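You operate a simulated robot arm through the tools that you are given. There is no shell and no other tool.

You run a simulated robot arm. Do the job below in one go: nothing can be reset, and whatever is moved stays where it is left.

TASK
Fit the post that the jig card names, and clamp and screw it.
Fine: the post stands in the red pocket under the red clamp before the post screw is driven; the purple driver goes back in its holder.

Only the result counts: the job must be done as asked and must still hold three seconds after the hand-in. Knocking over, shifting, dropping, spilling or breaking anything else fails it.

THE ROBOT
A 7-joint arm with a two-finger parallel gripper, fixed in place. Base frame: the origin is on the floor under the middle of its stand, x ahead of it, y to its left, z up. Lengths are in mm, angles in degrees, forces in N, time in s.
It reaches about 1479 mm from its shoulder. Its first joint turns from -166.0 to 166.0 degrees. Payload 4.4 kg.
The tool frame sits at the grasp point between the pads (the TCP): z along the fingers, y along the line on which they close. The tips reach 23 mm beyond it. Largest opening 94 mm; finger width 38, thickness 10; the body of the gripper, 54 by 96 mm, starts 39 mm behind the TCP.
Orientation is that of the tool frame in the base frame, as [roll, pitch, yaw] about the fixed x, y, z axes, in that order (R = Rz(yaw) Ry(pitch) Rx(roll)). With the fingers straight down and closing along the base's y, the tool's x points along the base's -x, its y along +y and its z along -z.

THE INTERFACE
- The arm moves only by the tool arm_command. Its argument "plan" is one flat list of numbers, 7 for each row, row after row: the turn, a rotation vector about the tool's x, y, z in units of 60 degrees (1.0 is 60 degrees), then the shift along the tool's x, y, z in units of 400 mm (1.0 is 400 mm), then the gripper command, from -1 (shut) to 1 (fully open), values between in proportion. In form: [ax, ay, az, dx, dy, dz, jaw, ax, ay, az, dx, dy, dz, jaw, ...]. A call has 1 to 20 rows; each row is the pose to reach, as a shift and turn from the pose commanded when the call began, along the tool's axes at that moment. A call with a number of a shift or a turn outside -1 to 1 is refused whole. Each row takes 0.2 s and may step no farther than 50 mm and 8.6 degrees from the row before; otherwise, or with a gripper value out of range, the whole call is refused. A pose out of reach is approached as far as the arm can. The call stops where the force on the tool passes 50 N (or 10 N more than at its start, if that is more) or the arm is blocked; 0.2 s more then pass. Each finger travels about 72 mm/s and halts on what it meets, pressing with about 29 N; the grip force reading is that of the motor and also rises with nothing between the fingers. The clock runs only during rows and for 0.2 s after the last one: add rows that repeat a pose to give the fingers time. The reply holds the time, the measured pose of the TCP, the force on the tool along the base axes, the opening and the grip force, in the units named above and with some noise, with the torque about the TCP (base axes, N m) and any sound that the robot's microphone picked up, and new pictures: "show" is both (left out), scene, wrist or none.
- Cameras (640 x 400 px; columns grow to the right, rows downward): "scene" is fixed at [400.3, 498.2, 1792]; the picture's right is [-0.38, -0.93, 0.00], its down [-0.66, 0.27, -0.70] and it looks along [0.65, -0.26, -0.71] (base axes); focal length 320 px, centre (320, 200). "wrist" rides on the gripper at [86, 16, -75] in the tool frame; the picture's right is [-0.18, 0.98, 0.00], its down [-0.58, -0.11, -0.81] and it looks along [-0.79, -0.15, 0.59] (tool axes); focal length 243 px, centre (320, 200). There is no depth. A picture from a camera that has moved, and an enlarged one, comes with that camera's place and axes in the base frame and with its lens.
- enlarge(camera, box): a new picture of the part [left, top, right, bottom] of that camera's present view, enlarged. No time passes.
- job_done(): hands the job in; it is judged then, once.

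Places have to be worked out from the pictures, the camera data and where the tool is seen. Open the gripper and draw the arm clear of the work before you hand the job in, unless the task says otherwise.

The tools are called after "Emit:" by a JSON object that holds its "op" and its "data". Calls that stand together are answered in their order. arm_command: Moves the arm, as the interface text tells. Its arguments: {"type":"object","properties":{"plan":{"type":"array"},"show":{"type":"string","enum":["both","scene","wrist","none"]}},"required":["plan"]} The other tools are called the same way: enlarge (camera, box) takes an enlarged picture of a part of a camera's view; job_done () hands the job in.

At the start:

```text
clock: 0.0
tool_pos: [699.4, 157.3, 1466.1]
tool_rot: [-180.0, 0.0, -179.9]
force: [-0.2, 0.5, 0.3]
torque: [-0.02, 0.01, -0.03]
gripper_width: 94.0
grasp_force: 0.1
```

scene: 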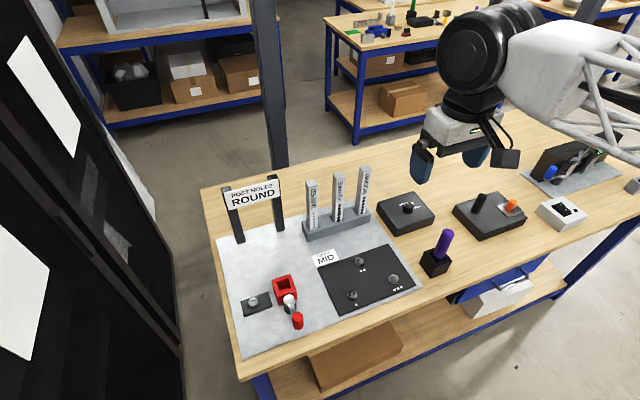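
wrist: 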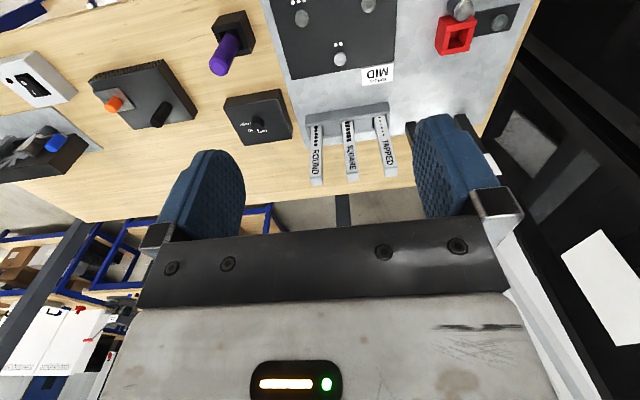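

The scene shows a jig plate with a card ("POST HOLES ROUND"), three posts in a rack, a red pocket with a clamp, and a purple driver in its holder. I'll zoom in on the details before moving.

Emit:
{"op": "enlarge", "data": {"camera": "scene", "box": [200, 160, 440, 310]}}

Emit:
{"op": "enlarge", "data": {"camera": "scene", "box": [220, 240, 430, 370]}}

Emit:
{"op": "enlarge", "data": {"camera": "scene", "box": [370, 130, 640, 290]}}

Emit:
{"op": "enlarge", "data": {"camera": "wrist", "box": [200, 0, 540, 200]}}

```text
2.67 times, centred on (320, 235) of scene
camera zoom: at [400.3, 498.2, 1792.0], right [-0.38, -0.93, 0.0], down [-0.66, 0.27, -0.7], along [0.65, -0.26, -0.71], focal length 854 px, centre (320, 107)
```

zoom: 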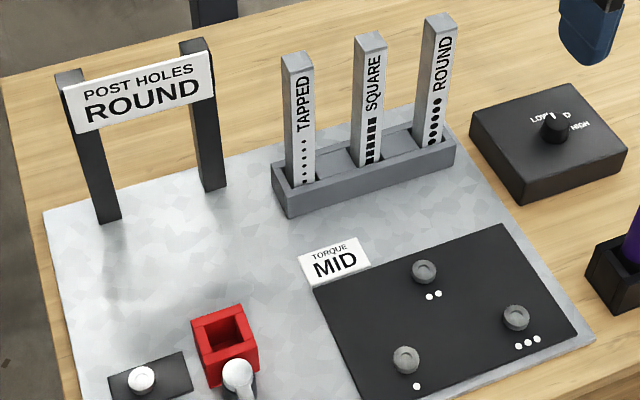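

```text
3.05 times, centred on (325, 305) of scene
camera zoom: at [400.3, 498.2, 1792.0], right [-0.38, -0.93, 0.0], down [-0.66, 0.27, -0.7], along [0.65, -0.26, -0.71], focal length 976 px, centre (305, -120)
```

zoom: 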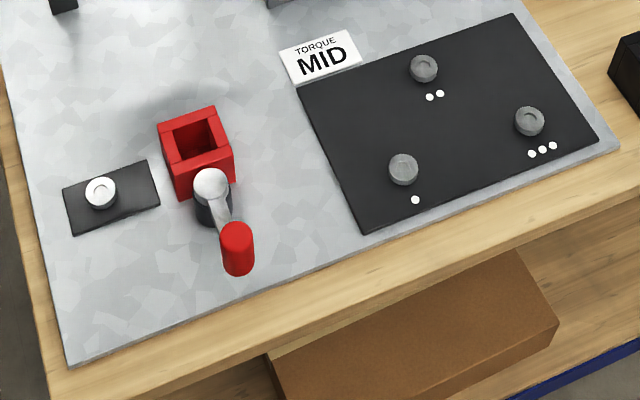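

```text
2.37 times, centred on (505, 210) of scene
camera zoom: at [400.3, 498.2, 1792.0], right [-0.38, -0.93, 0.0], down [-0.66, 0.27, -0.7], along [0.65, -0.26, -0.71], focal length 759 px, centre (-118, 176)
```

zoom: 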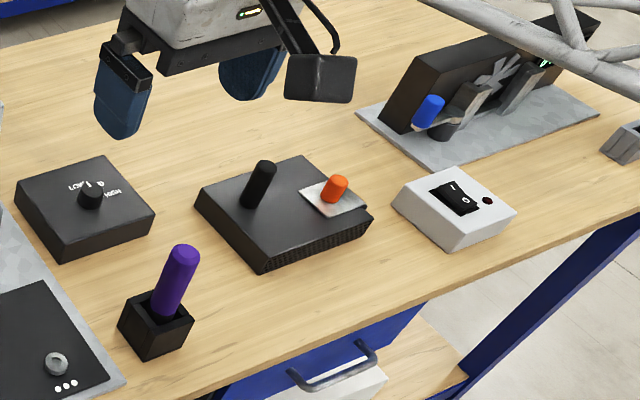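

```text
1.88 times, centred on (370, 100) of wrist
camera zoom: at [613.0, 172.0, 1540.7], right [0.18, 0.98, 0.0], down [0.58, -0.11, 0.81], along [0.79, -0.15, -0.59], focal length 457 px, centre (226, 388)
```

zoom: 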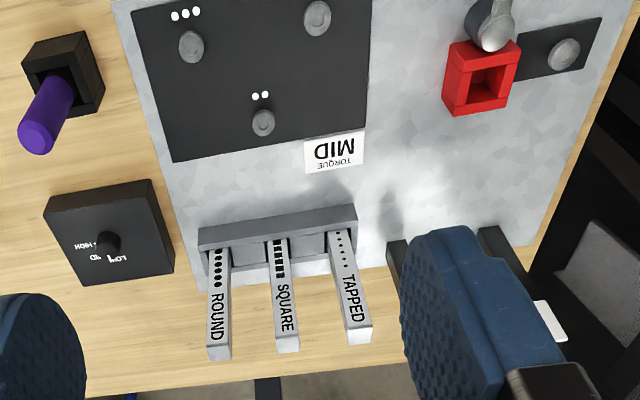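

The table is at about z≈915. The ROUND post's top is near (1062, 78, 1150), the red pocket near (877, 415), the driver near (792, -50) and the torque dial near (1008, -90). I'll move above the dial for a closer view of its setting.

Emit:
{"op": "arm_command", "data": {"plan": [0, 0, 0, -0.0721, -0.0729, 0.0644, 1, 0, 0, 0, -0.1441, -0.1458, 0.1288, 1, 0, 0, 0, -0.2162, -0.2187, 0.1932, 1, 0, 0, 0, -0.2883, -0.2916, 0.2576, 1, 0, 0, 0, -0.3603, -0.3645, 0.322, 1, 0, 0, 0, -0.4324, -0.4374, 0.3864, 1, 0, 0, 0, -0.5044, -0.5103, 0.4508, 1, 0, 0, 0, -0.5765, -0.5832, 0.5152, 1], "show": "both"}}

```text
clock: 1.8
tool_pos: [929.7, -77.3, 1259.9]
tool_rot: [179.9, 0.2, 179.9]
force: [-0.4, -0.6, 1.6]
torque: [0.0, -0.03, 0.0]
gripper_width: 94.0
grasp_force: 0.0
camera wrist: at [843.0, -61.3, 1334.4], right [0.18, 0.98, 0.0], down [0.58, -0.11, 0.81], along [0.79, -0.15, -0.59], focal length 243 px, centre (320, 200)
```

scene: 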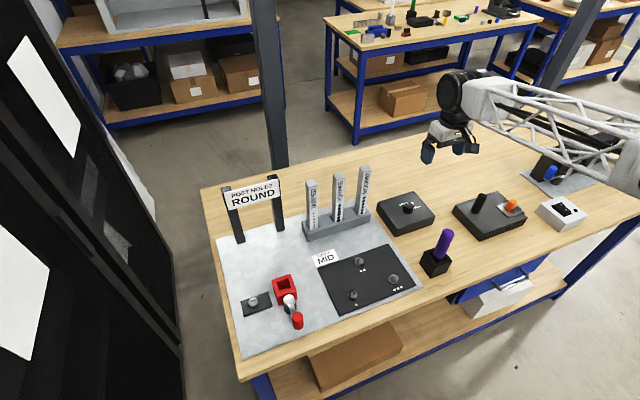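
wrist: 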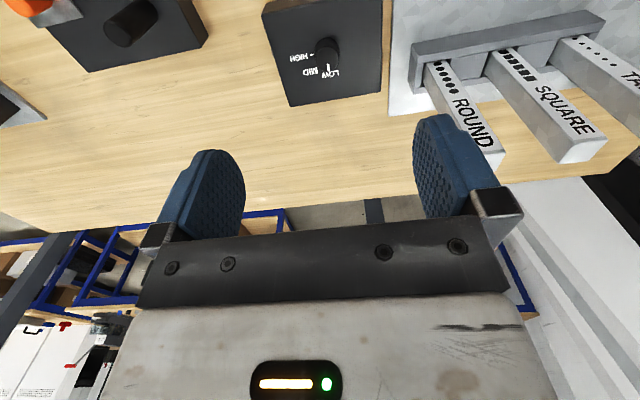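

The dial is in view at the top of the wrist picture. I'll zoom in to read its pointer.

Emit:
{"op": "enlarge", "data": {"camera": "wrist", "box": [250, 0, 410, 100]}}

Emit:
{"op": "enlarge", "data": {"camera": "scene", "box": [370, 180, 450, 230]}}

Emit:
{"op": "enlarge", "data": {"camera": "wrist", "box": [380, 0, 640, 170]}}

```text
4.00 times, centred on (330, 50) of wrist
camera zoom: at [843.0, -61.3, 1334.4], right [0.18, 0.98, 0.0], down [0.58, -0.11, 0.81], along [0.79, -0.15, -0.59], focal length 970 px, centre (280, 800)
```

zoom: 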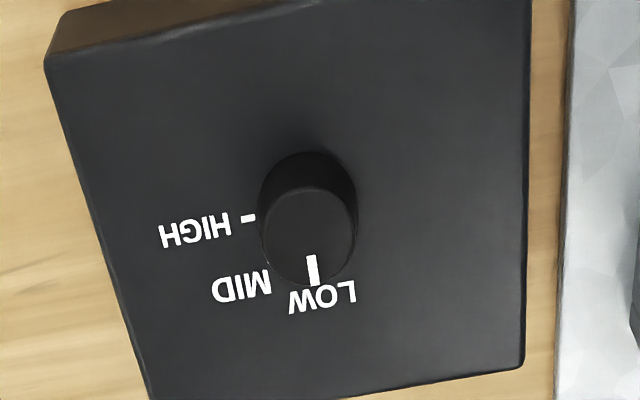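

```text
8.00 times, centred on (410, 205) of scene
camera zoom: at [400.3, 498.2, 1792.0], right [-0.38, -0.93, 0.0], down [-0.66, 0.27, -0.7], along [0.65, -0.26, -0.71], focal length 2562 px, centre (-400, 160)
```

zoom: 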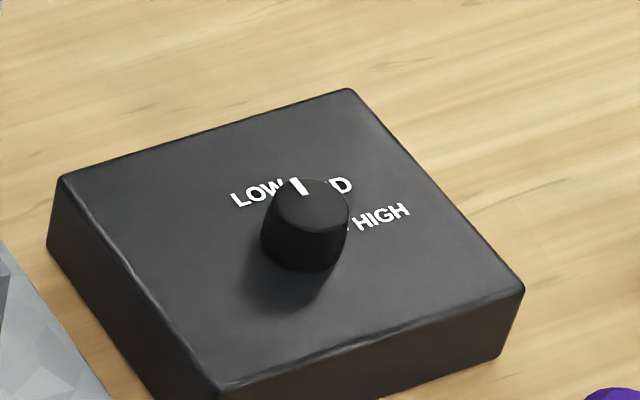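

```text
2.35 times, centred on (510, 85) of wrist
camera zoom: at [843.0, -61.3, 1334.4], right [0.18, 0.98, 0.0], down [0.58, -0.11, 0.81], along [0.79, -0.15, -0.59], focal length 571 px, centre (-127, 471)
```

zoom: 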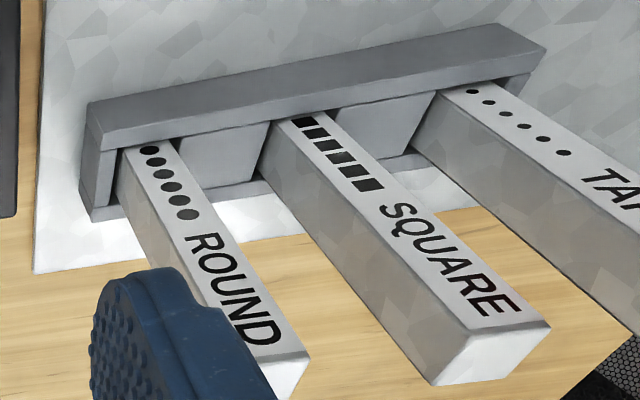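

The pointer is at LOW (towards +x), MID is about 45° clockwise of it and HIGH 90°. The jig's card says TORQUE MID, so the dial will need turning. Next I'll look at the pocket, clamp and post screw up close.

Emit:
{"op": "arm_command", "data": {"plan": [0, 0, 0, 0.0278, 0.1083, 0, 1, 0, 0, 0, 0.0556, 0.2167, 0, 1, 0, 0, 0, 0.0833, 0.325, 0, 1, 0, 0, 0, 0.1111, 0.4333, 0, 1, 0, 0, 0, 0.1389, 0.5417, 0, 1, 0, 0, 0, 0.1667, 0.65, 0, 1, 0, 0, 0, 0.1944, 0.7583, 0, 1, 0, 0, 0, 0.2222, 0.8667, 0, 1, 0, 0, 0, 0.25, 0.975, 0, 1], "show": "wrist"}}

Emit:
{"op": "arm_command", "data": {"plan": [0, 0, 0, 0.025, 0.1, 0, 1, 0, 0, 0, 0.05, 0.2, 0, 1, 0, 0, 0, 0.075, 0.3, 0, 1], "show": "wrist"}}

```text
clock: 3.8
tool_pos: [828.4, 312.8, 1258.8]
tool_rot: [-180.0, 0.0, -180.0]
force: [-0.5, 1.0, -0.9]
torque: [-0.05, 0.0, 0.02]
gripper_width: 94.2
grasp_force: 0.1
camera wrist: at [742.4, 328.5, 1333.7], right [0.18, 0.98, 0.0], down [0.58, -0.11, 0.81], along [0.79, -0.15, -0.59], focal length 243 px, centre (320, 200)
```

wrist: 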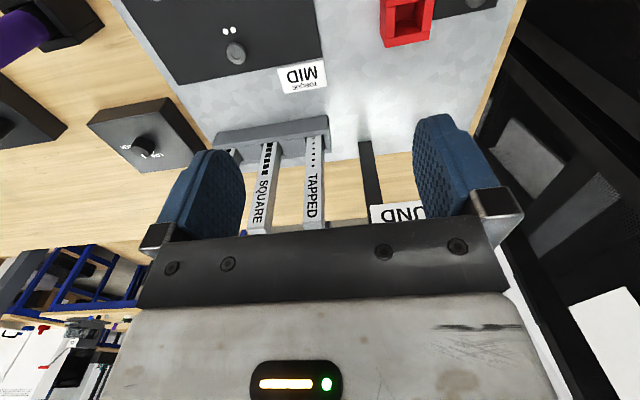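

```text
clock: 4.6
tool_pos: [800.0, 432.0, 1261.6]
tool_rot: [179.9, 0.2, -180.0]
force: [-1.0, -0.1, -0.5]
torque: [0.03, -0.04, -0.01]
gripper_width: 94.0
grasp_force: 0.0
camera wrist: at [712.9, 447.9, 1335.4], right [0.18, 0.98, 0.0], down [0.58, -0.11, 0.81], along [0.79, -0.15, -0.59], focal length 243 px, centre (320, 200)
```

wrist: 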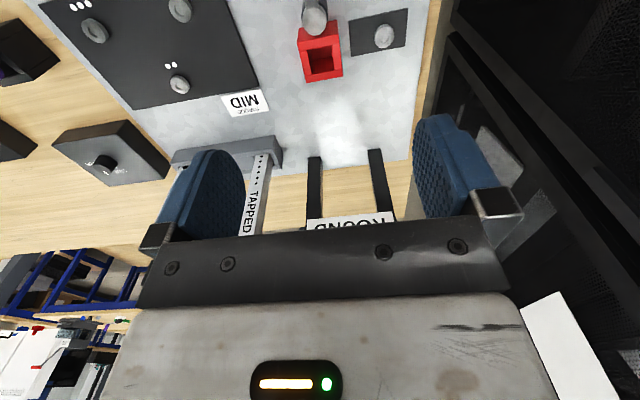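

The pocket and screw plate are near the top edge. I'll draw the arm back 130 mm to see the clamp, then zoom.

Emit:
{"op": "arm_command", "data": {"plan": [0, 0, 0, 0.11, 0, 0, 1, 0, 0, 0, 0.22, 0, 0, 1, 0, 0, 0, 0.33, 0, 0, 1], "show": "wrist"}}

Emit:
{"op": "enlarge", "data": {"camera": "wrist", "box": [240, 0, 440, 125]}}

```text
clock: 5.4
tool_pos: [668.1, 432.8, 1258.8]
tool_rot: [-179.9, -0.1, 179.9]
force: [0.6, 0.9, -1.7]
torque: [0.0, -0.01, 0.03]
gripper_width: 94.2
grasp_force: 0.1
camera wrist: at [582.4, 448.1, 1333.5], right [0.18, 0.98, 0.0], down [0.58, -0.11, 0.81], along [0.79, -0.15, -0.59], focal length 243 px, centre (320, 200)
```

wrist: 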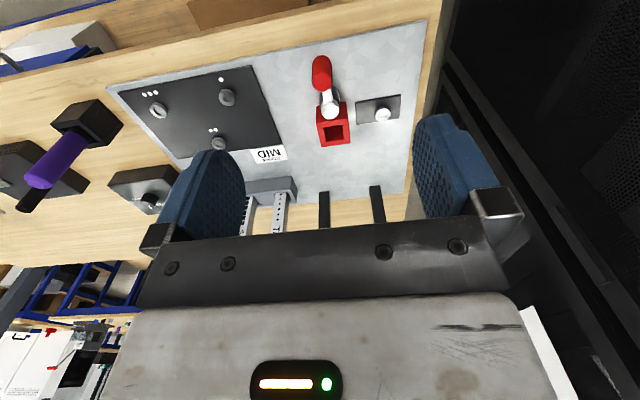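

```text
3.20 times, centred on (340, 62) of wrist
camera zoom: at [582.4, 448.1, 1333.5], right [0.18, 0.98, 0.0], down [0.58, -0.11, 0.81], along [0.79, -0.15, -0.59], focal length 776 px, centre (256, 640)
```

zoom: 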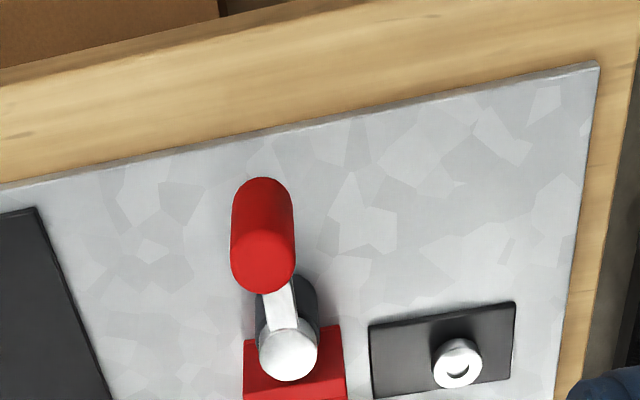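

I need a lower, more frontal view of the clamp, pocket and screw. I'll drop down in front of the jig.

Emit:
{"op": "arm_command", "data": {"plan": [0, 0, 0, 0.045, 0, 0.09, 1, 0, 0, 0, 0.09, 0, 0.18, 1, 0, 0, 0, 0.135, 0, 0.27, 1, 0, 0, 0, 0.17, 0, 0.36, 1], "show": "wrist"}}

Emit:
{"op": "enlarge", "data": {"camera": "wrist", "box": [230, 60, 430, 185]}}

```text
clock: 6.4
tool_pos: [598.3, 433.0, 1115.1]
tool_rot: [180.0, 0.0, 180.0]
force: [0.4, 0.0, -0.3]
torque: [-0.03, 0.02, 0.02]
gripper_width: 93.9
grasp_force: 0.1
camera wrist: at [513.0, 448.7, 1190.6], right [0.18, 0.98, 0.0], down [0.58, -0.11, 0.81], along [0.79, -0.15, -0.59], focal length 243 px, centre (320, 200)
```

wrist: 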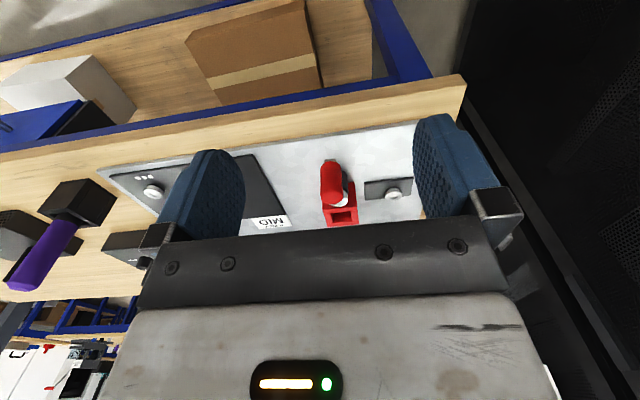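

```text
3.20 times, centred on (330, 122) of wrist
camera zoom: at [513.0, 448.7, 1190.6], right [0.18, 0.98, 0.0], down [0.58, -0.11, 0.81], along [0.79, -0.15, -0.59], focal length 776 px, centre (288, 448)
```

zoom: 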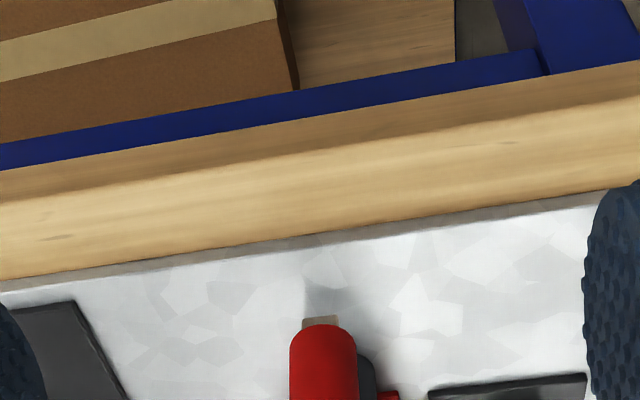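

Emit:
{"op": "enlarge", "data": {"camera": "wrist", "box": [270, 130, 430, 230]}}

Emit:
{"op": "enlarge", "data": {"camera": "wrist", "box": [0, 150, 200, 275]}}

Emit:
{"op": "enlarge", "data": {"camera": "scene", "box": [235, 265, 315, 335]}}

```text
4.00 times, centred on (350, 180) of wrist
camera zoom: at [513.0, 448.7, 1190.6], right [0.18, 0.98, 0.0], down [0.58, -0.11, 0.81], along [0.79, -0.15, -0.59], focal length 970 px, centre (200, 280)
```

zoom: 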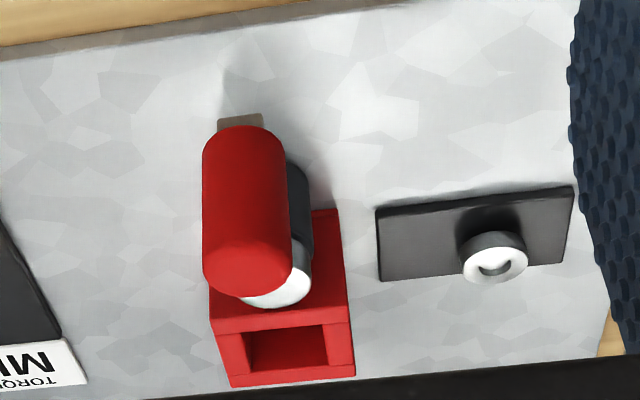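

```text
3.20 times, centred on (100, 212) of wrist
camera zoom: at [513.0, 448.7, 1190.6], right [0.18, 0.98, 0.0], down [0.58, -0.11, 0.81], along [0.79, -0.15, -0.59], focal length 776 px, centre (1024, 160)
```

zoom: 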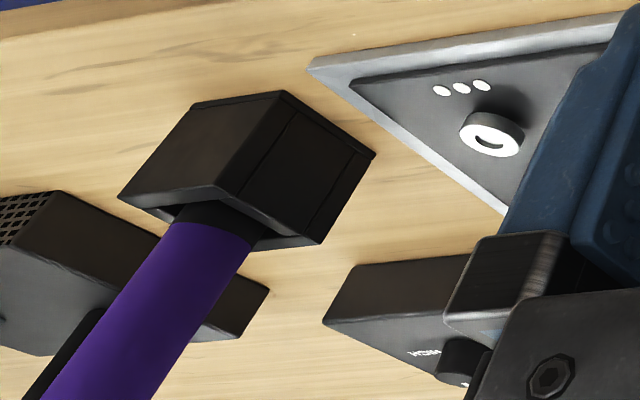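

```text
5.71 times, centred on (275, 300) of scene
camera zoom: at [400.3, 498.2, 1792.0], right [-0.38, -0.93, 0.0], down [-0.66, 0.27, -0.7], along [0.65, -0.26, -0.71], focal length 1830 px, centre (577, -371)
```

zoom: 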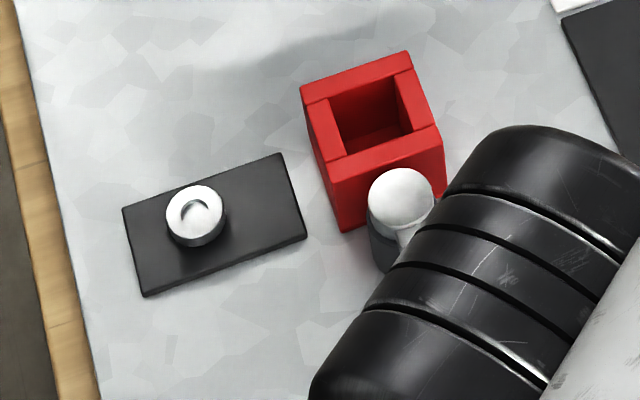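

The handle geometry is ambiguous from the front, so I'll swing round to look at the clamp from the side (from -y looking towards +y), staying well above the plate.

Emit:
{"op": "arm_command", "data": {"plan": [0, 0, -0.125, -0.0163, -0.0791, 0, 1, 0, 0, -0.25, -0.0325, -0.1581, 0, 1, 0, 0, -0.375, -0.0488, -0.2372, 0, 1, 0, 0, -0.5, -0.065, -0.3163, 0, 1, 0, 0, -0.625, -0.0813, -0.3953, 0, 1, 0, 0, -0.75, -0.0975, -0.4744, 0, 1, 0, 0, -0.875, -0.1138, -0.5534, 0, 1, 0, 0, -1.0, -0.13, -0.6325, 0, 1], "show": "none"}}

Emit:
{"op": "arm_command", "data": {"plan": [0, 0, -0.1, -0.0536, -0.073, 0.0275, 1, 0, 0, -0.2, -0.1072, -0.146, 0.055, 1, 0, 0, -0.3, -0.1608, -0.219, 0.0825, 1, 0, 0, -0.4, -0.2144, -0.292, 0.11, 1, 0, 0, -0.5, -0.268, -0.365, 0.1375, 1], "show": "both"}}

```text
clock: 8.2
tool_pos: [651.4, 179.7, 1116.6]
tool_rot: [180.0, 0.1, -119.8]
force: [-0.2, -0.6, 0.4]
torque: [0.03, -0.02, -0.03]
gripper_width: 94.0
grasp_force: 0.2
```

```text
clock: 9.4
tool_pos: [831.7, 199.9, 1061.4]
tool_rot: [179.9, 0.0, -90.0]
force: [-0.4, 0.4, 0.3]
torque: [-0.02, 0.0, 0.01]
gripper_width: 94.1
grasp_force: 0.1
camera wrist: at [815.9, 112.3, 1136.6], right [-0.98, 0.18, 0.0], down [0.11, 0.58, 0.81], along [0.15, 0.79, -0.59], focal length 243 px, centre (320, 200)
```

scene: 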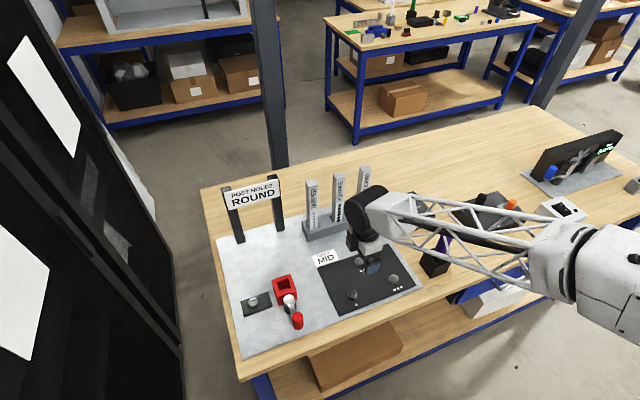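
wrist: 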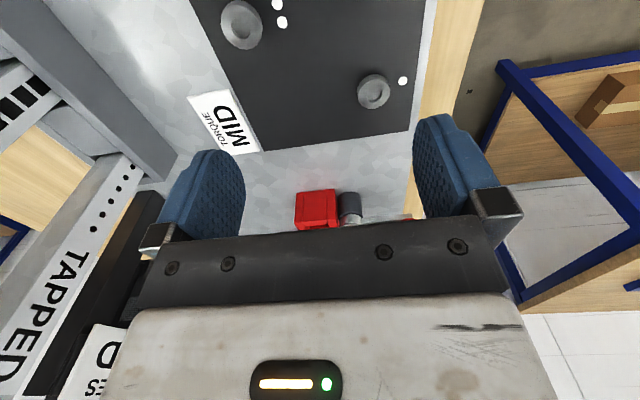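

The gripper bar hides the clamp; I'll move 100 mm closer and slightly up, so it shows above the bar.

Emit:
{"op": "arm_command", "data": {"plan": [0, 0, 0, -0.0833, 0.0167, -0.0167, 1, 0, 0, 0, -0.1667, 0.0333, -0.0333, 1, 0, 0, 0, -0.25, 0.05, -0.05, 1], "show": "wrist"}}

Emit:
{"op": "enlarge", "data": {"camera": "wrist", "box": [240, 110, 420, 222]}}

Emit:
{"op": "enlarge", "data": {"camera": "scene", "box": [510, 120, 640, 220]}}

```text
clock: 10.2
tool_pos: [811.8, 298.9, 1079.4]
tool_rot: [-180.0, 0.0, -90.0]
force: [0.8, -0.9, 0.2]
torque: [-0.03, 0.02, -0.03]
gripper_width: 93.8
grasp_force: 0.1
camera wrist: at [795.3, 212.5, 1155.0], right [-0.98, 0.18, 0.0], down [0.11, 0.58, 0.81], along [0.15, 0.79, -0.59], focal length 243 px, centre (320, 200)
```

wrist: 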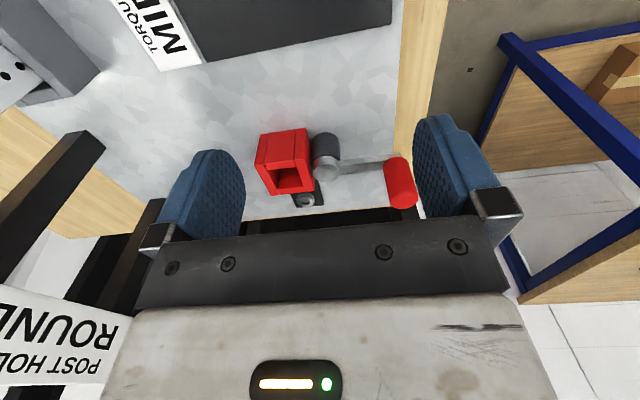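

```text
3.56 times, centred on (330, 166) of wrist
camera zoom: at [795.3, 212.5, 1155.0], right [-0.98, 0.18, 0.0], down [0.11, 0.58, 0.81], along [0.15, 0.79, -0.59], focal length 863 px, centre (284, 321)
```

zoom: 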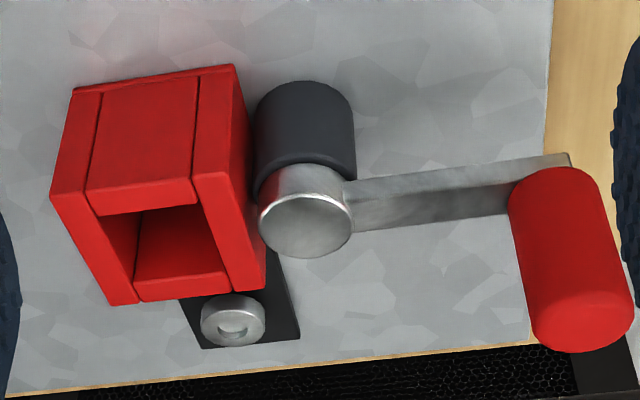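

```text
4.00 times, centred on (575, 170) of scene
camera zoom: at [400.3, 498.2, 1792.0], right [-0.38, -0.93, 0.0], down [-0.66, 0.27, -0.7], along [0.65, -0.26, -0.71], focal length 1281 px, centre (-700, 320)
```

zoom: 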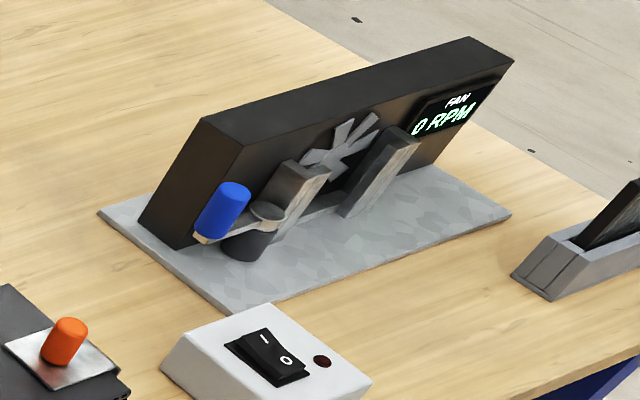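

Now it is clear: the clamp is a lever turning about a vertical hub at about (826, 418, 964), with a vertical red handle at about (749, 418, z 960–1012). I'll zoom into the pocket and the posts for precise dimensions.

Emit:
{"op": "enlarge", "data": {"camera": "scene", "box": [238, 265, 302, 305]}}

Emit:
{"op": "enlarge", "data": {"camera": "scene", "box": [298, 160, 378, 210]}}

Emit:
{"op": "enlarge", "data": {"camera": "scene", "box": [298, 195, 378, 245]}}

```text
10.00 times, centred on (270, 285) of scene
camera zoom: at [400.3, 498.2, 1792.0], right [-0.38, -0.93, 0.0], down [-0.66, 0.27, -0.7], along [0.65, -0.26, -0.71], focal length 3203 px, centre (820, -650)
```

zoom: 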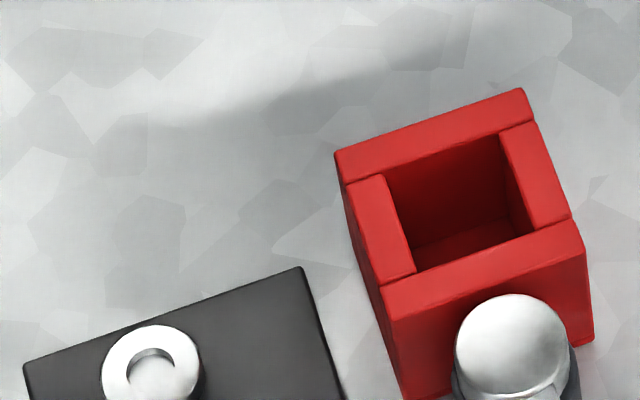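

```text
8.00 times, centred on (338, 185) of scene
camera zoom: at [400.3, 498.2, 1792.0], right [-0.38, -0.93, 0.0], down [-0.66, 0.27, -0.7], along [0.65, -0.26, -0.71], focal length 2562 px, centre (176, 320)
```

zoom: 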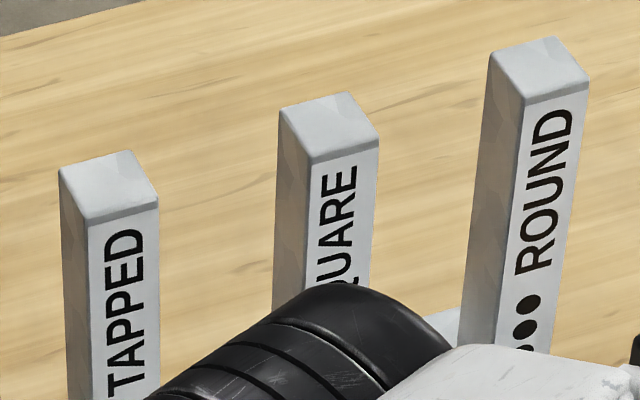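

```text
8.00 times, centred on (338, 220) of scene
camera zoom: at [400.3, 498.2, 1792.0], right [-0.38, -0.93, 0.0], down [-0.66, 0.27, -0.7], along [0.65, -0.26, -0.71], focal length 2562 px, centre (176, 40)
```

zoom: 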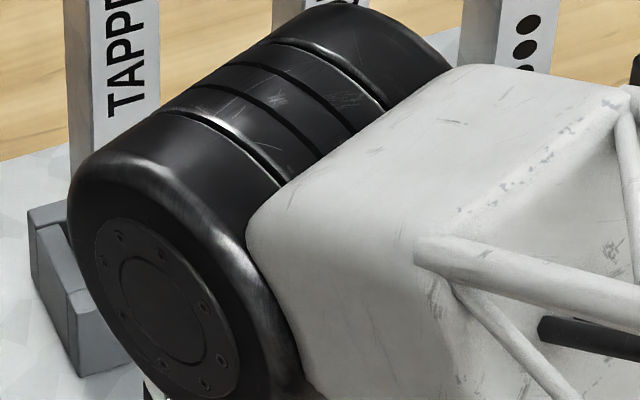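

The pocket's inner opening is about 35 mm square at (876, 417) with its rim at z≈966. The ROUND post is about 29 mm square at (1061, 77) with its top at z≈1150. The dial comes first: its knob is about 33 mm wide, centred at (997, -79) with its top at z≈982, so I'll move above it.

Emit:
{"op": "arm_command", "data": {"plan": [0, 0, 0, 0.0945, -0.0463, -0.0252, 1, 0, 0, 0, 0.189, -0.0926, -0.0503, 1, 0, 0, 0, 0.2835, -0.1389, -0.0755, 1, 0, 0, 0, 0.378, -0.1852, -0.1006, 1, 0, 0, 0, 0.4725, -0.2315, -0.1258, 1, 0, 0, 0, 0.567, -0.2778, -0.1509, 1, 0, 0, 0, 0.6615, -0.3241, -0.1761, 1, 0, 0, 0, 0.756, -0.3704, -0.2012, 1, 0, 0, 0, 0.8505, -0.4167, -0.2264, 1, 0, 0, 0, 0.945, -0.463, -0.2515, 1], "show": "both"}}

```text
clock: 12.4
tool_pos: [997.6, -77.4, 1181.8]
tool_rot: [-179.9, 0.0, -90.1]
force: [0.0, -0.5, 0.7]
torque: [0.0, -0.02, 0.01]
gripper_width: 94.0
grasp_force: 0.0
camera wrist: at [980.4, -165.9, 1256.7], right [-0.98, 0.18, 0.0], down [0.11, 0.58, 0.81], along [0.15, 0.79, -0.59], focal length 243 px, centre (320, 200)
```

scene: 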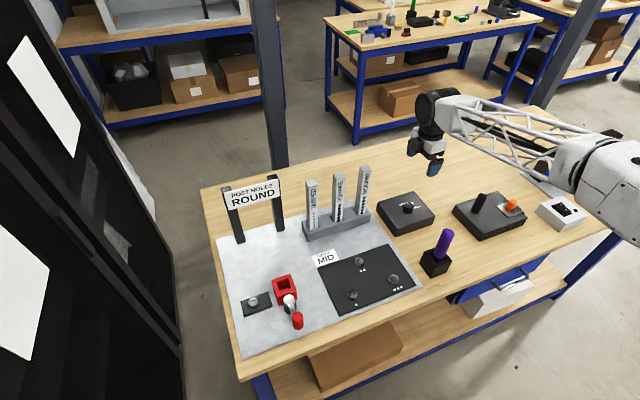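
wrist: 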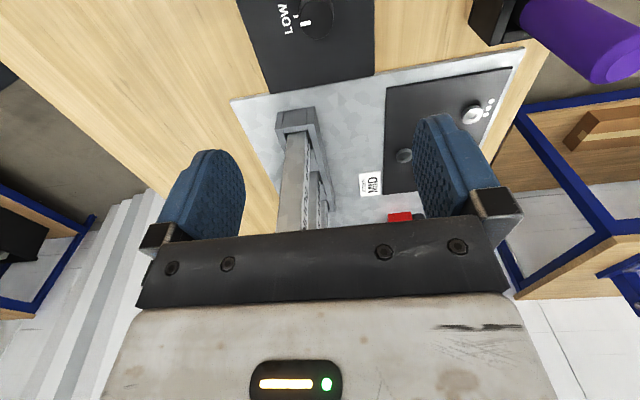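

The knob is at the top of the wrist view. I'll zoom to refine its position.

Emit:
{"op": "enlarge", "data": {"camera": "wrist", "box": [230, 0, 390, 100]}}

Emit:
{"op": "enlarge", "data": {"camera": "scene", "box": [298, 195, 378, 245]}}

Emit:
{"op": "enlarge", "data": {"camera": "scene", "box": [400, 220, 480, 290]}}

```text
4.00 times, centred on (310, 50) of wrist
camera zoom: at [980.4, -165.9, 1256.7], right [-0.98, 0.18, 0.0], down [0.11, 0.58, 0.81], along [0.15, 0.79, -0.59], focal length 970 px, centre (360, 800)
```

zoom: 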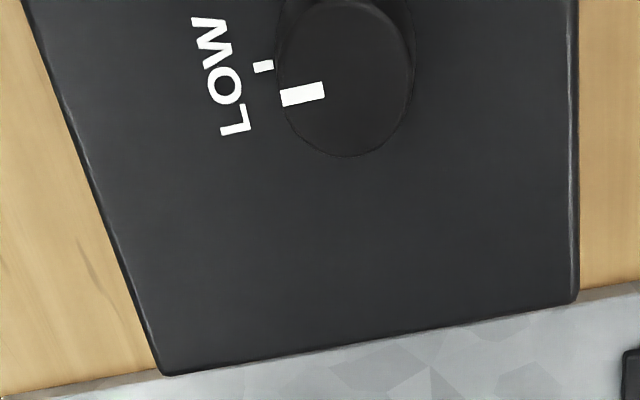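

```text
8.00 times, centred on (338, 220) of scene
camera zoom: at [400.3, 498.2, 1792.0], right [-0.38, -0.93, 0.0], down [-0.66, 0.27, -0.7], along [0.65, -0.26, -0.71], focal length 2562 px, centre (176, 40)
```

zoom: 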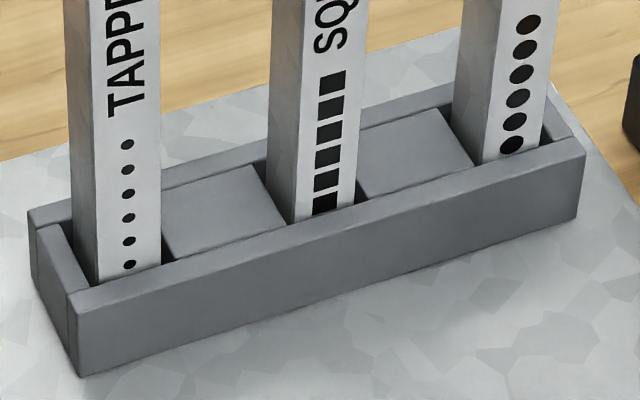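

```text
5.71 times, centred on (440, 255) of scene
camera zoom: at [400.3, 498.2, 1792.0], right [-0.38, -0.93, 0.0], down [-0.66, 0.27, -0.7], along [0.65, -0.26, -0.71], focal length 1830 px, centre (-366, -114)
```

zoom: 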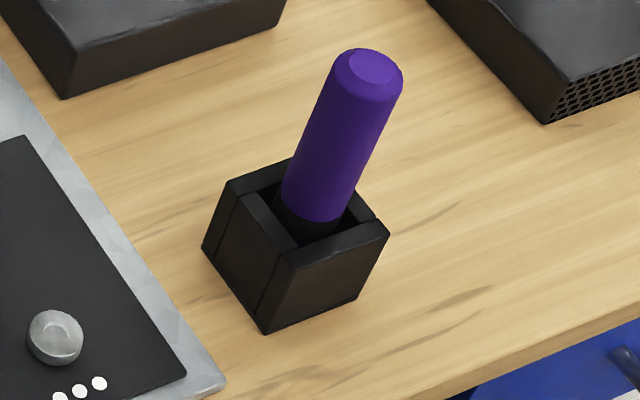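

The knob centre refines to about (998.5, -81), with the box top at z≈955. I'll descend so the fingertips overlap the knob but stop about 8 mm above the box, with the jaws open.

Emit:
{"op": "arm_command", "data": {"plan": [0, 0, 0, 0.002, -0.001, 0.11, 1, 0, 0, 0, 0.004, -0.002, 0.22, 1, 0, 0, 0, 0.006, -0.003, 0.32, 1, 0, 0, 0, 0.0073, -0.0045, 0.41, 1, 0, 0, 0, 0.0073, -0.0045, 0.46, 1, 0, 0, 0, 0.0073, -0.0045, 0.486, 1], "show": "both"}}

```text
clock: 13.8
tool_pos: [999.2, -81.2, 987.1]
tool_rot: [-180.0, 0.0, -90.0]
force: [0.7, 0.6, 0.1]
torque: [-0.04, 0.02, 0.03]
gripper_width: 94.0
grasp_force: 0.1
camera wrist: at [983.2, -167.7, 1060.8], right [-0.98, 0.18, 0.0], down [0.11, 0.58, 0.81], along [0.15, 0.79, -0.59], focal length 243 px, centre (320, 200)
```

scene: 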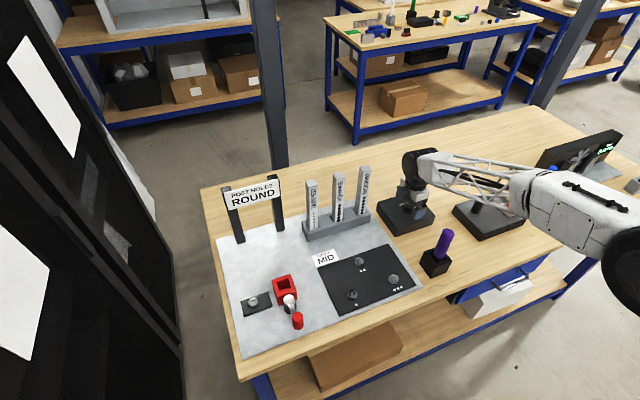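
wrist: 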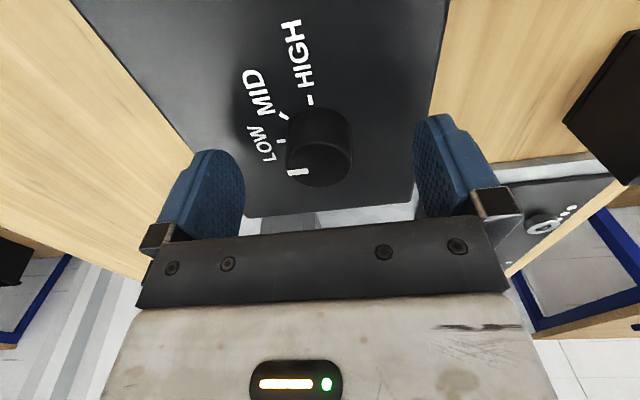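

The knob is between the fingers and all three ticks are visible. I'll zoom to measure the angles.

Emit:
{"op": "enlarge", "data": {"camera": "wrist", "box": [220, 70, 420, 195]}}

Emit:
{"op": "enlarge", "data": {"camera": "scene", "box": [370, 165, 450, 235]}}

```text
3.20 times, centred on (320, 132) of wrist
camera zoom: at [983.2, -167.7, 1060.8], right [-0.98, 0.18, 0.0], down [0.11, 0.58, 0.81], along [0.15, 0.79, -0.59], focal length 776 px, centre (320, 416)
```

zoom: 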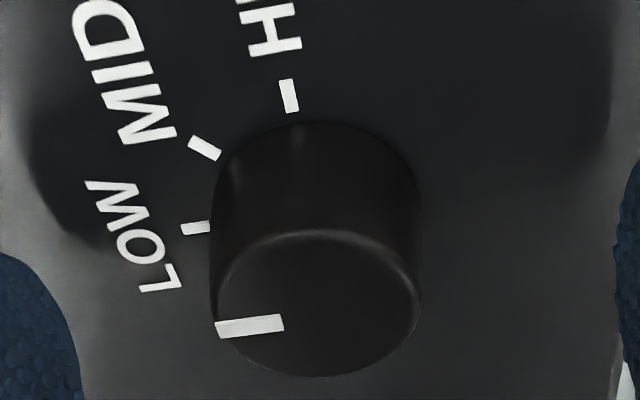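

```text
5.71 times, centred on (410, 200) of scene
camera zoom: at [400.3, 498.2, 1792.0], right [-0.38, -0.93, 0.0], down [-0.66, 0.27, -0.7], along [0.65, -0.26, -0.71], focal length 1830 px, centre (-194, 200)
```

zoom: 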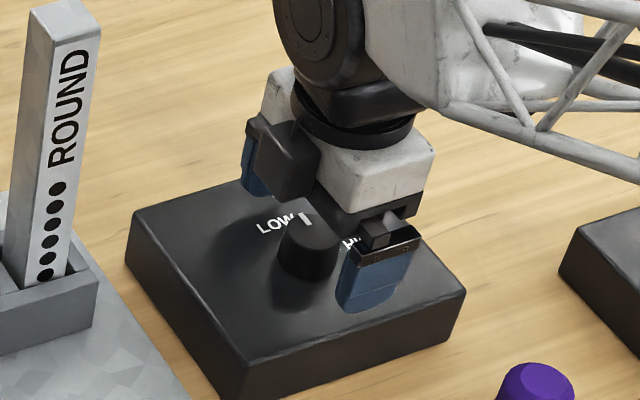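

The ticks sit at 0°, -45° and -90° about the knob centre (999, -82), so MID needs a 45° clockwise turn. I'll close on the knob.

Emit:
{"op": "arm_command", "data": {"plan": [0, 0, 0, 0, 0, 0, -1, 0, 0, 0, 0, 0, 0, -1, 0, 0, 0, 0, 0, 0, -1, 0, 0, 0, 0, 0, 0, -1], "show": "wrist"}}

```text
clock: 14.8
tool_pos: [1000.1, -81.3, 986.2]
tool_rot: [-179.9, 0.1, -90.1]
force: [34.0, -0.3, -8.0]
torque: [-0.07, -0.84, -0.01]
gripper_width: 34.2
grasp_force: 44.7
camera wrist: at [983.8, -167.7, 1060.8], right [-0.98, 0.18, 0.0], down [0.11, 0.58, 0.81], along [0.15, 0.79, -0.59], focal length 243 px, centre (320, 200)
```

wrist: 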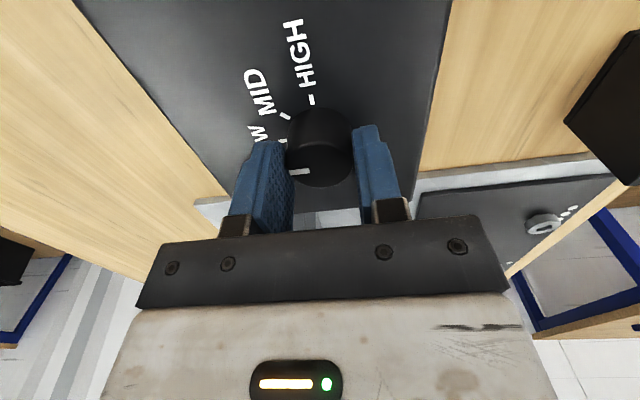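

Gripped at 34 mm, but there is a 34 N side force towards +x, so the knob is slightly further along +x. I'll ease the tool 1 mm that way.

Emit:
{"op": "arm_command", "data": {"plan": [0, 0, 0, 0, -0.00125, 0, -1, 0, 0, 0, 0, -0.0025, 0, -1], "show": "none"}}

```text
clock: 15.4
tool_pos: [1000.2, -81.0, 985.5]
tool_rot: [179.9, 0.0, -90.0]
force: [24.6, 1.4, -7.2]
torque: [-0.12, -0.66, -0.01]
gripper_width: 34.0
grasp_force: 45.1
```

The force fell by about 9 N per mm; another 2.5 mm should null it.

Emit:
{"op": "arm_command", "data": {"plan": [0, 0, 0, 0, -0.003, 0, -1, 0, 0, 0, 0, -0.006, 0, -1], "show": "none"}}

```text
clock: 16.2
tool_pos: [999.7, -80.6, 986.1]
tool_rot: [179.7, 0.1, -90.0]
force: [-20.4, 1.2, 7.2]
torque: [0.04, 0.59, 0.0]
gripper_width: 34.3
grasp_force: 44.9
stopped in row 2: the force on the tool passed its limit at 53 N (the readings are from after the stop); the commanded pose is now the measured one
```

It overshot slightly to -20 N. I'll back off 0.6 mm.

Emit:
{"op": "arm_command", "data": {"plan": [0, 0, 0, 0, 0.0015, 0, -1, 0, 0, 0, 0, 0.0015, 0, -1], "show": "none"}}

```text
clock: 16.8
tool_pos: [999.7, -81.6, 985.6]
tool_rot: [179.7, 0.0, -90.0]
force: [-7.6, -0.5, 4.4]
torque: [-0.22, 0.13, 0.02]
gripper_width: 33.8
grasp_force: 45.1
```

Side force is nearly gone. I'll turn the knob 45° clockwise (from above).

Emit:
{"op": "arm_command", "data": {"plan": [0, 0, 0.09, 0, 0, 0, -1, 0, 0, 0.18, 0, 0, 0, -1, 0, 0, 0.28, 0, 0, 0, -1, 0, 0, 0.38, 0, 0, 0, -1, 0, 0, 0.48, 0, 0, 0, -1, 0, 0, 0.58, 0, 0, 0, -1, 0, 0, 0.67, 0, 0, 0, -1, 0, 0, 0.75, 0, 0, 0, -1, 0, 0, 0.75, 0, 0, 0, -1], "show": "both"}}

```text
clock: 18.8
tool_pos: [999.8, -80.5, 987.2]
tool_rot: [179.8, -0.2, -135.0]
force: [-16.9, 7.4, 3.5]
torque: [0.06, 0.48, 0.02]
gripper_width: 34.2
grasp_force: 45.5
camera wrist: at [927.7, -130.7, 1061.2], right [-0.56, 0.83, 0.0], down [0.49, 0.33, 0.8], along [0.66, 0.46, -0.6], focal length 243 px, centre (320, 200)
```

scene: 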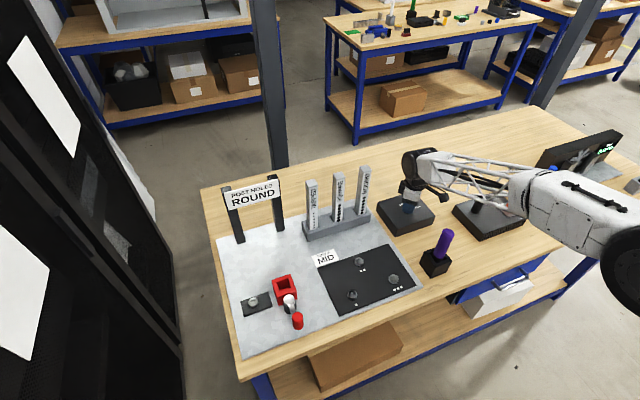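
wrist: 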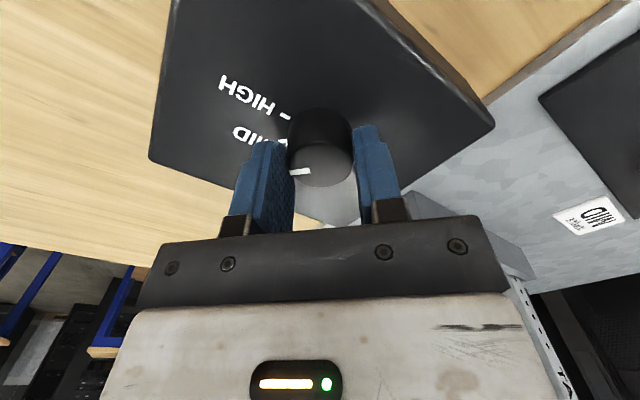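

The pointer has turned with the gripper towards MID. I'll release and inspect before rising.

Emit:
{"op": "arm_command", "data": {"plan": [0, 0, 0, 0, 0, 0, 1, 0, 0, 0, 0, 0, 0, 1, 0, 0, 0, 0, 0, 0, 1, 0, 0, 0, 0, 0, 0, 1, 0, 0, 0, 0, 0, -0.05, 1, 0, 0, 0, 0, 0, -0.12, 1], "show": "wrist"}}

Emit:
{"op": "enlarge", "data": {"camera": "wrist", "box": [200, 30, 400, 155]}}

```text
clock: 20.2
tool_pos: [999.5, -79.4, 1033.5]
tool_rot: [179.7, -0.2, -135.0]
force: [0.4, -1.0, -0.8]
torque: [-0.03, -0.03, 0.01]
gripper_width: 94.1
grasp_force: 0.0
camera wrist: at [927.9, -131.3, 1108.7], right [-0.56, 0.83, 0.0], down [0.49, 0.33, 0.8], along [0.66, 0.46, -0.6], focal length 243 px, centre (320, 200)
```

wrist: 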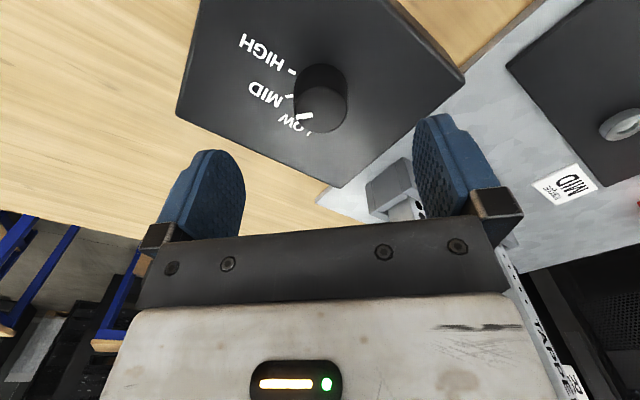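

```text
3.20 times, centred on (300, 92) of wrist
camera zoom: at [927.9, -131.3, 1108.7], right [-0.56, 0.83, 0.0], down [0.49, 0.33, 0.8], along [0.66, 0.46, -0.6], focal length 776 px, centre (384, 544)
```

zoom: 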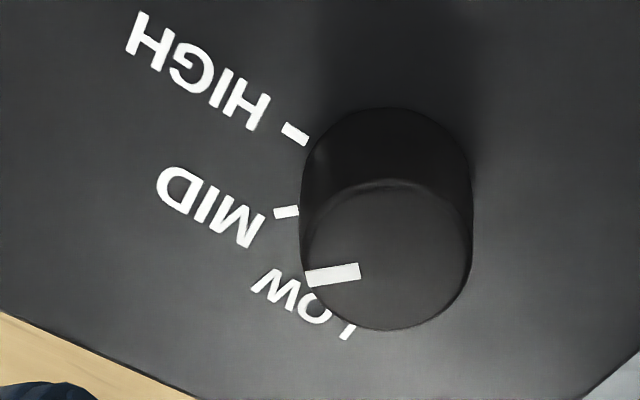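

The pointer is aligned with the MID tick. Now I'll rise and move above the ROUND post, turning the gripper back so it closes along y.

Emit:
{"op": "arm_command", "data": {"plan": [0, 0, 0.094, 0, 0, -0.12, 1, 0, 0, 0.188, 0, 0, -0.24, 1, 0, 0, 0.281, 0, 0, -0.36, 1, 0, 0, 0.375, -0.0354, 0.0177, -0.4625, 1, 0, 0, 0.469, -0.1237, 0.053, -0.515, 1, 0, 0, 0.563, -0.221, 0.0972, -0.515, 1, 0, 0, 0.656, -0.3182, 0.1414, -0.515, 1, 0, 0, 0.75, -0.3866, 0.1685, -0.515, 1], "show": "both"}}

Emit:
{"op": "enlarge", "data": {"camera": "wrist", "box": [240, 20, 420, 132]}}

Emit:
{"op": "enlarge", "data": {"camera": "scene", "box": [370, 180, 450, 230]}}

```text
clock: 22.0
tool_pos: [1063.9, 77.3, 1239.7]
tool_rot: [-180.0, -0.3, 179.9]
force: [-0.3, -0.3, -0.5]
torque: [0.04, -0.02, 0.0]
gripper_width: 94.1
grasp_force: 0.0
camera wrist: at [977.9, 92.6, 1314.5], right [0.19, 0.98, 0.0], down [0.59, -0.11, 0.8], along [0.79, -0.15, -0.6], focal length 243 px, centre (320, 200)
```

scene: 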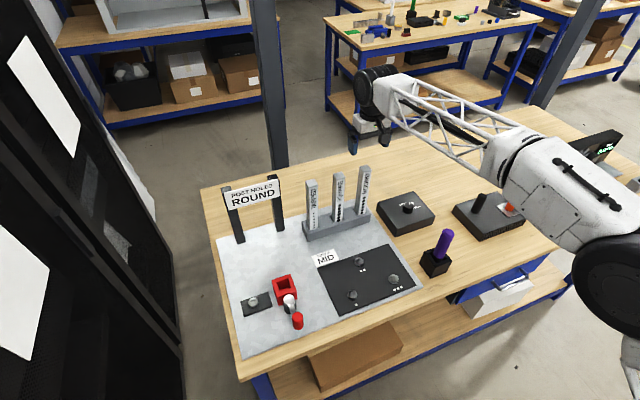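
wrist: 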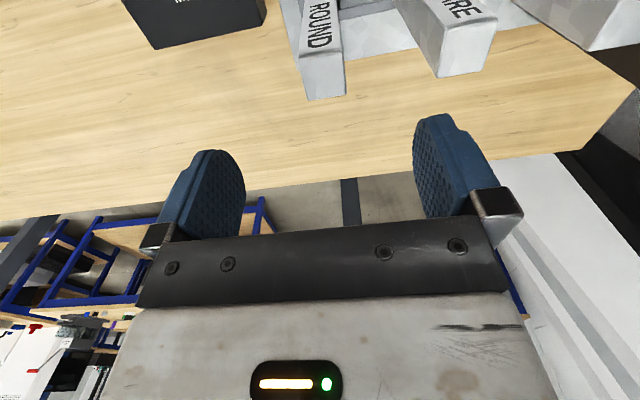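

```text
3.56 times, centred on (330, 76) of wrist
camera zoom: at [977.9, 92.6, 1314.5], right [0.19, 0.98, 0.0], down [0.59, -0.11, 0.8], along [0.79, -0.15, -0.6], focal length 863 px, centre (284, 641)
```

zoom: 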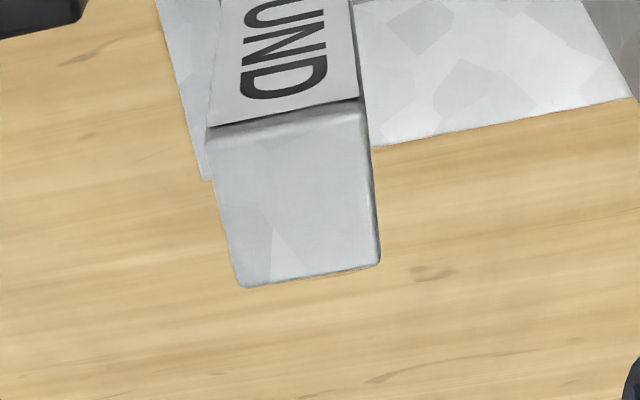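

```text
8.00 times, centred on (410, 205) of scene
camera zoom: at [400.3, 498.2, 1792.0], right [-0.38, -0.93, 0.0], down [-0.66, 0.27, -0.7], along [0.65, -0.26, -0.71], focal length 2562 px, centre (-400, 160)
```

zoom: 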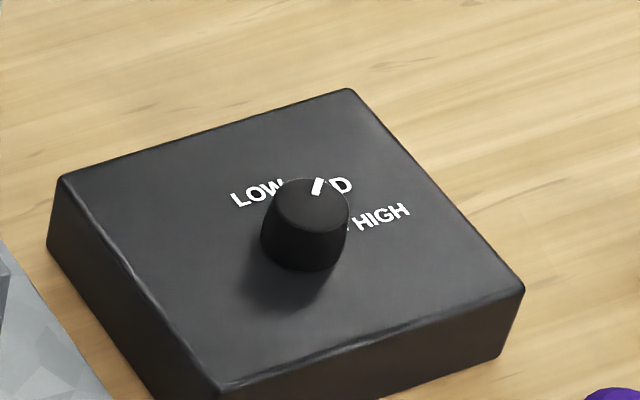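

The dial clearly reads MID. The ROUND post's top refines to (1057, 80, 1154). I'll correct a 0.3° tilt and descend around the post with open jaws to grip at z≈1126.

Emit:
{"op": "arm_command", "data": {"plan": [0, -0.005, 0, 0.0155, 0.0068, 0.04, 1, 0, -0.005, 0, 0.0155, 0.0068, 0.12, 1, 0, -0.005, 0, 0.0155, 0.0068, 0.2, 1, 0, -0.005, 0, 0.0155, 0.0068, 0.26, 1, 0, -0.005, 0, 0.0155, 0.0068, 0.2845, 1], "show": "both"}}

Emit:
{"op": "enlarge", "data": {"camera": "scene", "box": [300, 130, 428, 210]}}

```text
clock: 23.2
tool_pos: [1057.2, 79.5, 1125.8]
tool_rot: [180.0, 0.0, 180.0]
force: [-0.5, 1.3, 0.7]
torque: [0.02, 0.0, 0.02]
gripper_width: 94.1
grasp_force: 0.0
camera wrist: at [969.4, 94.4, 1200.4], right [0.18, 0.98, 0.0], down [0.58, -0.11, 0.81], along [0.79, -0.15, -0.59], focal length 243 px, centre (320, 200)
```

scene: 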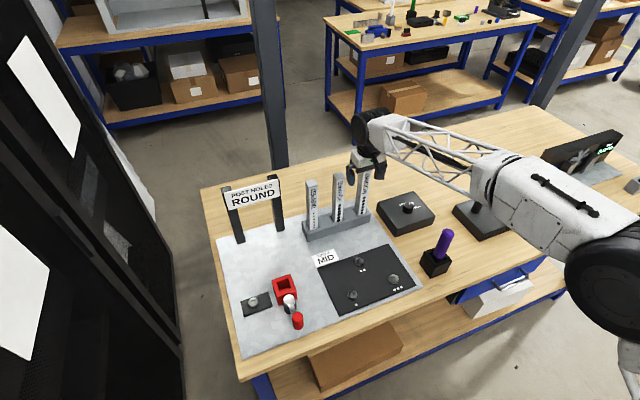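
wrist: 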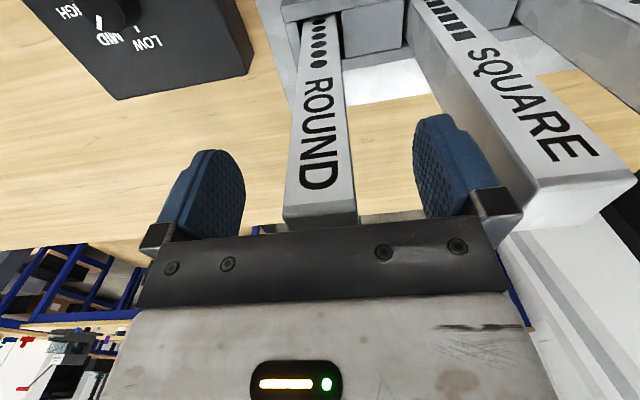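

```text
5.00 times, centred on (364, 170) of scene
camera zoom: at [400.3, 498.2, 1792.0], right [-0.38, -0.93, 0.0], down [-0.66, 0.27, -0.7], along [0.65, -0.26, -0.71], focal length 1601 px, centre (100, 350)
```

zoom: 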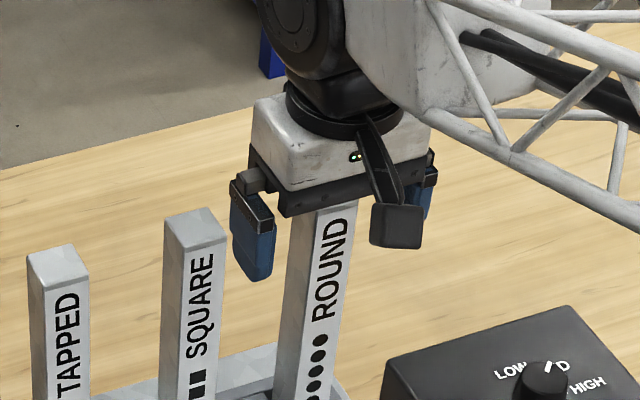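

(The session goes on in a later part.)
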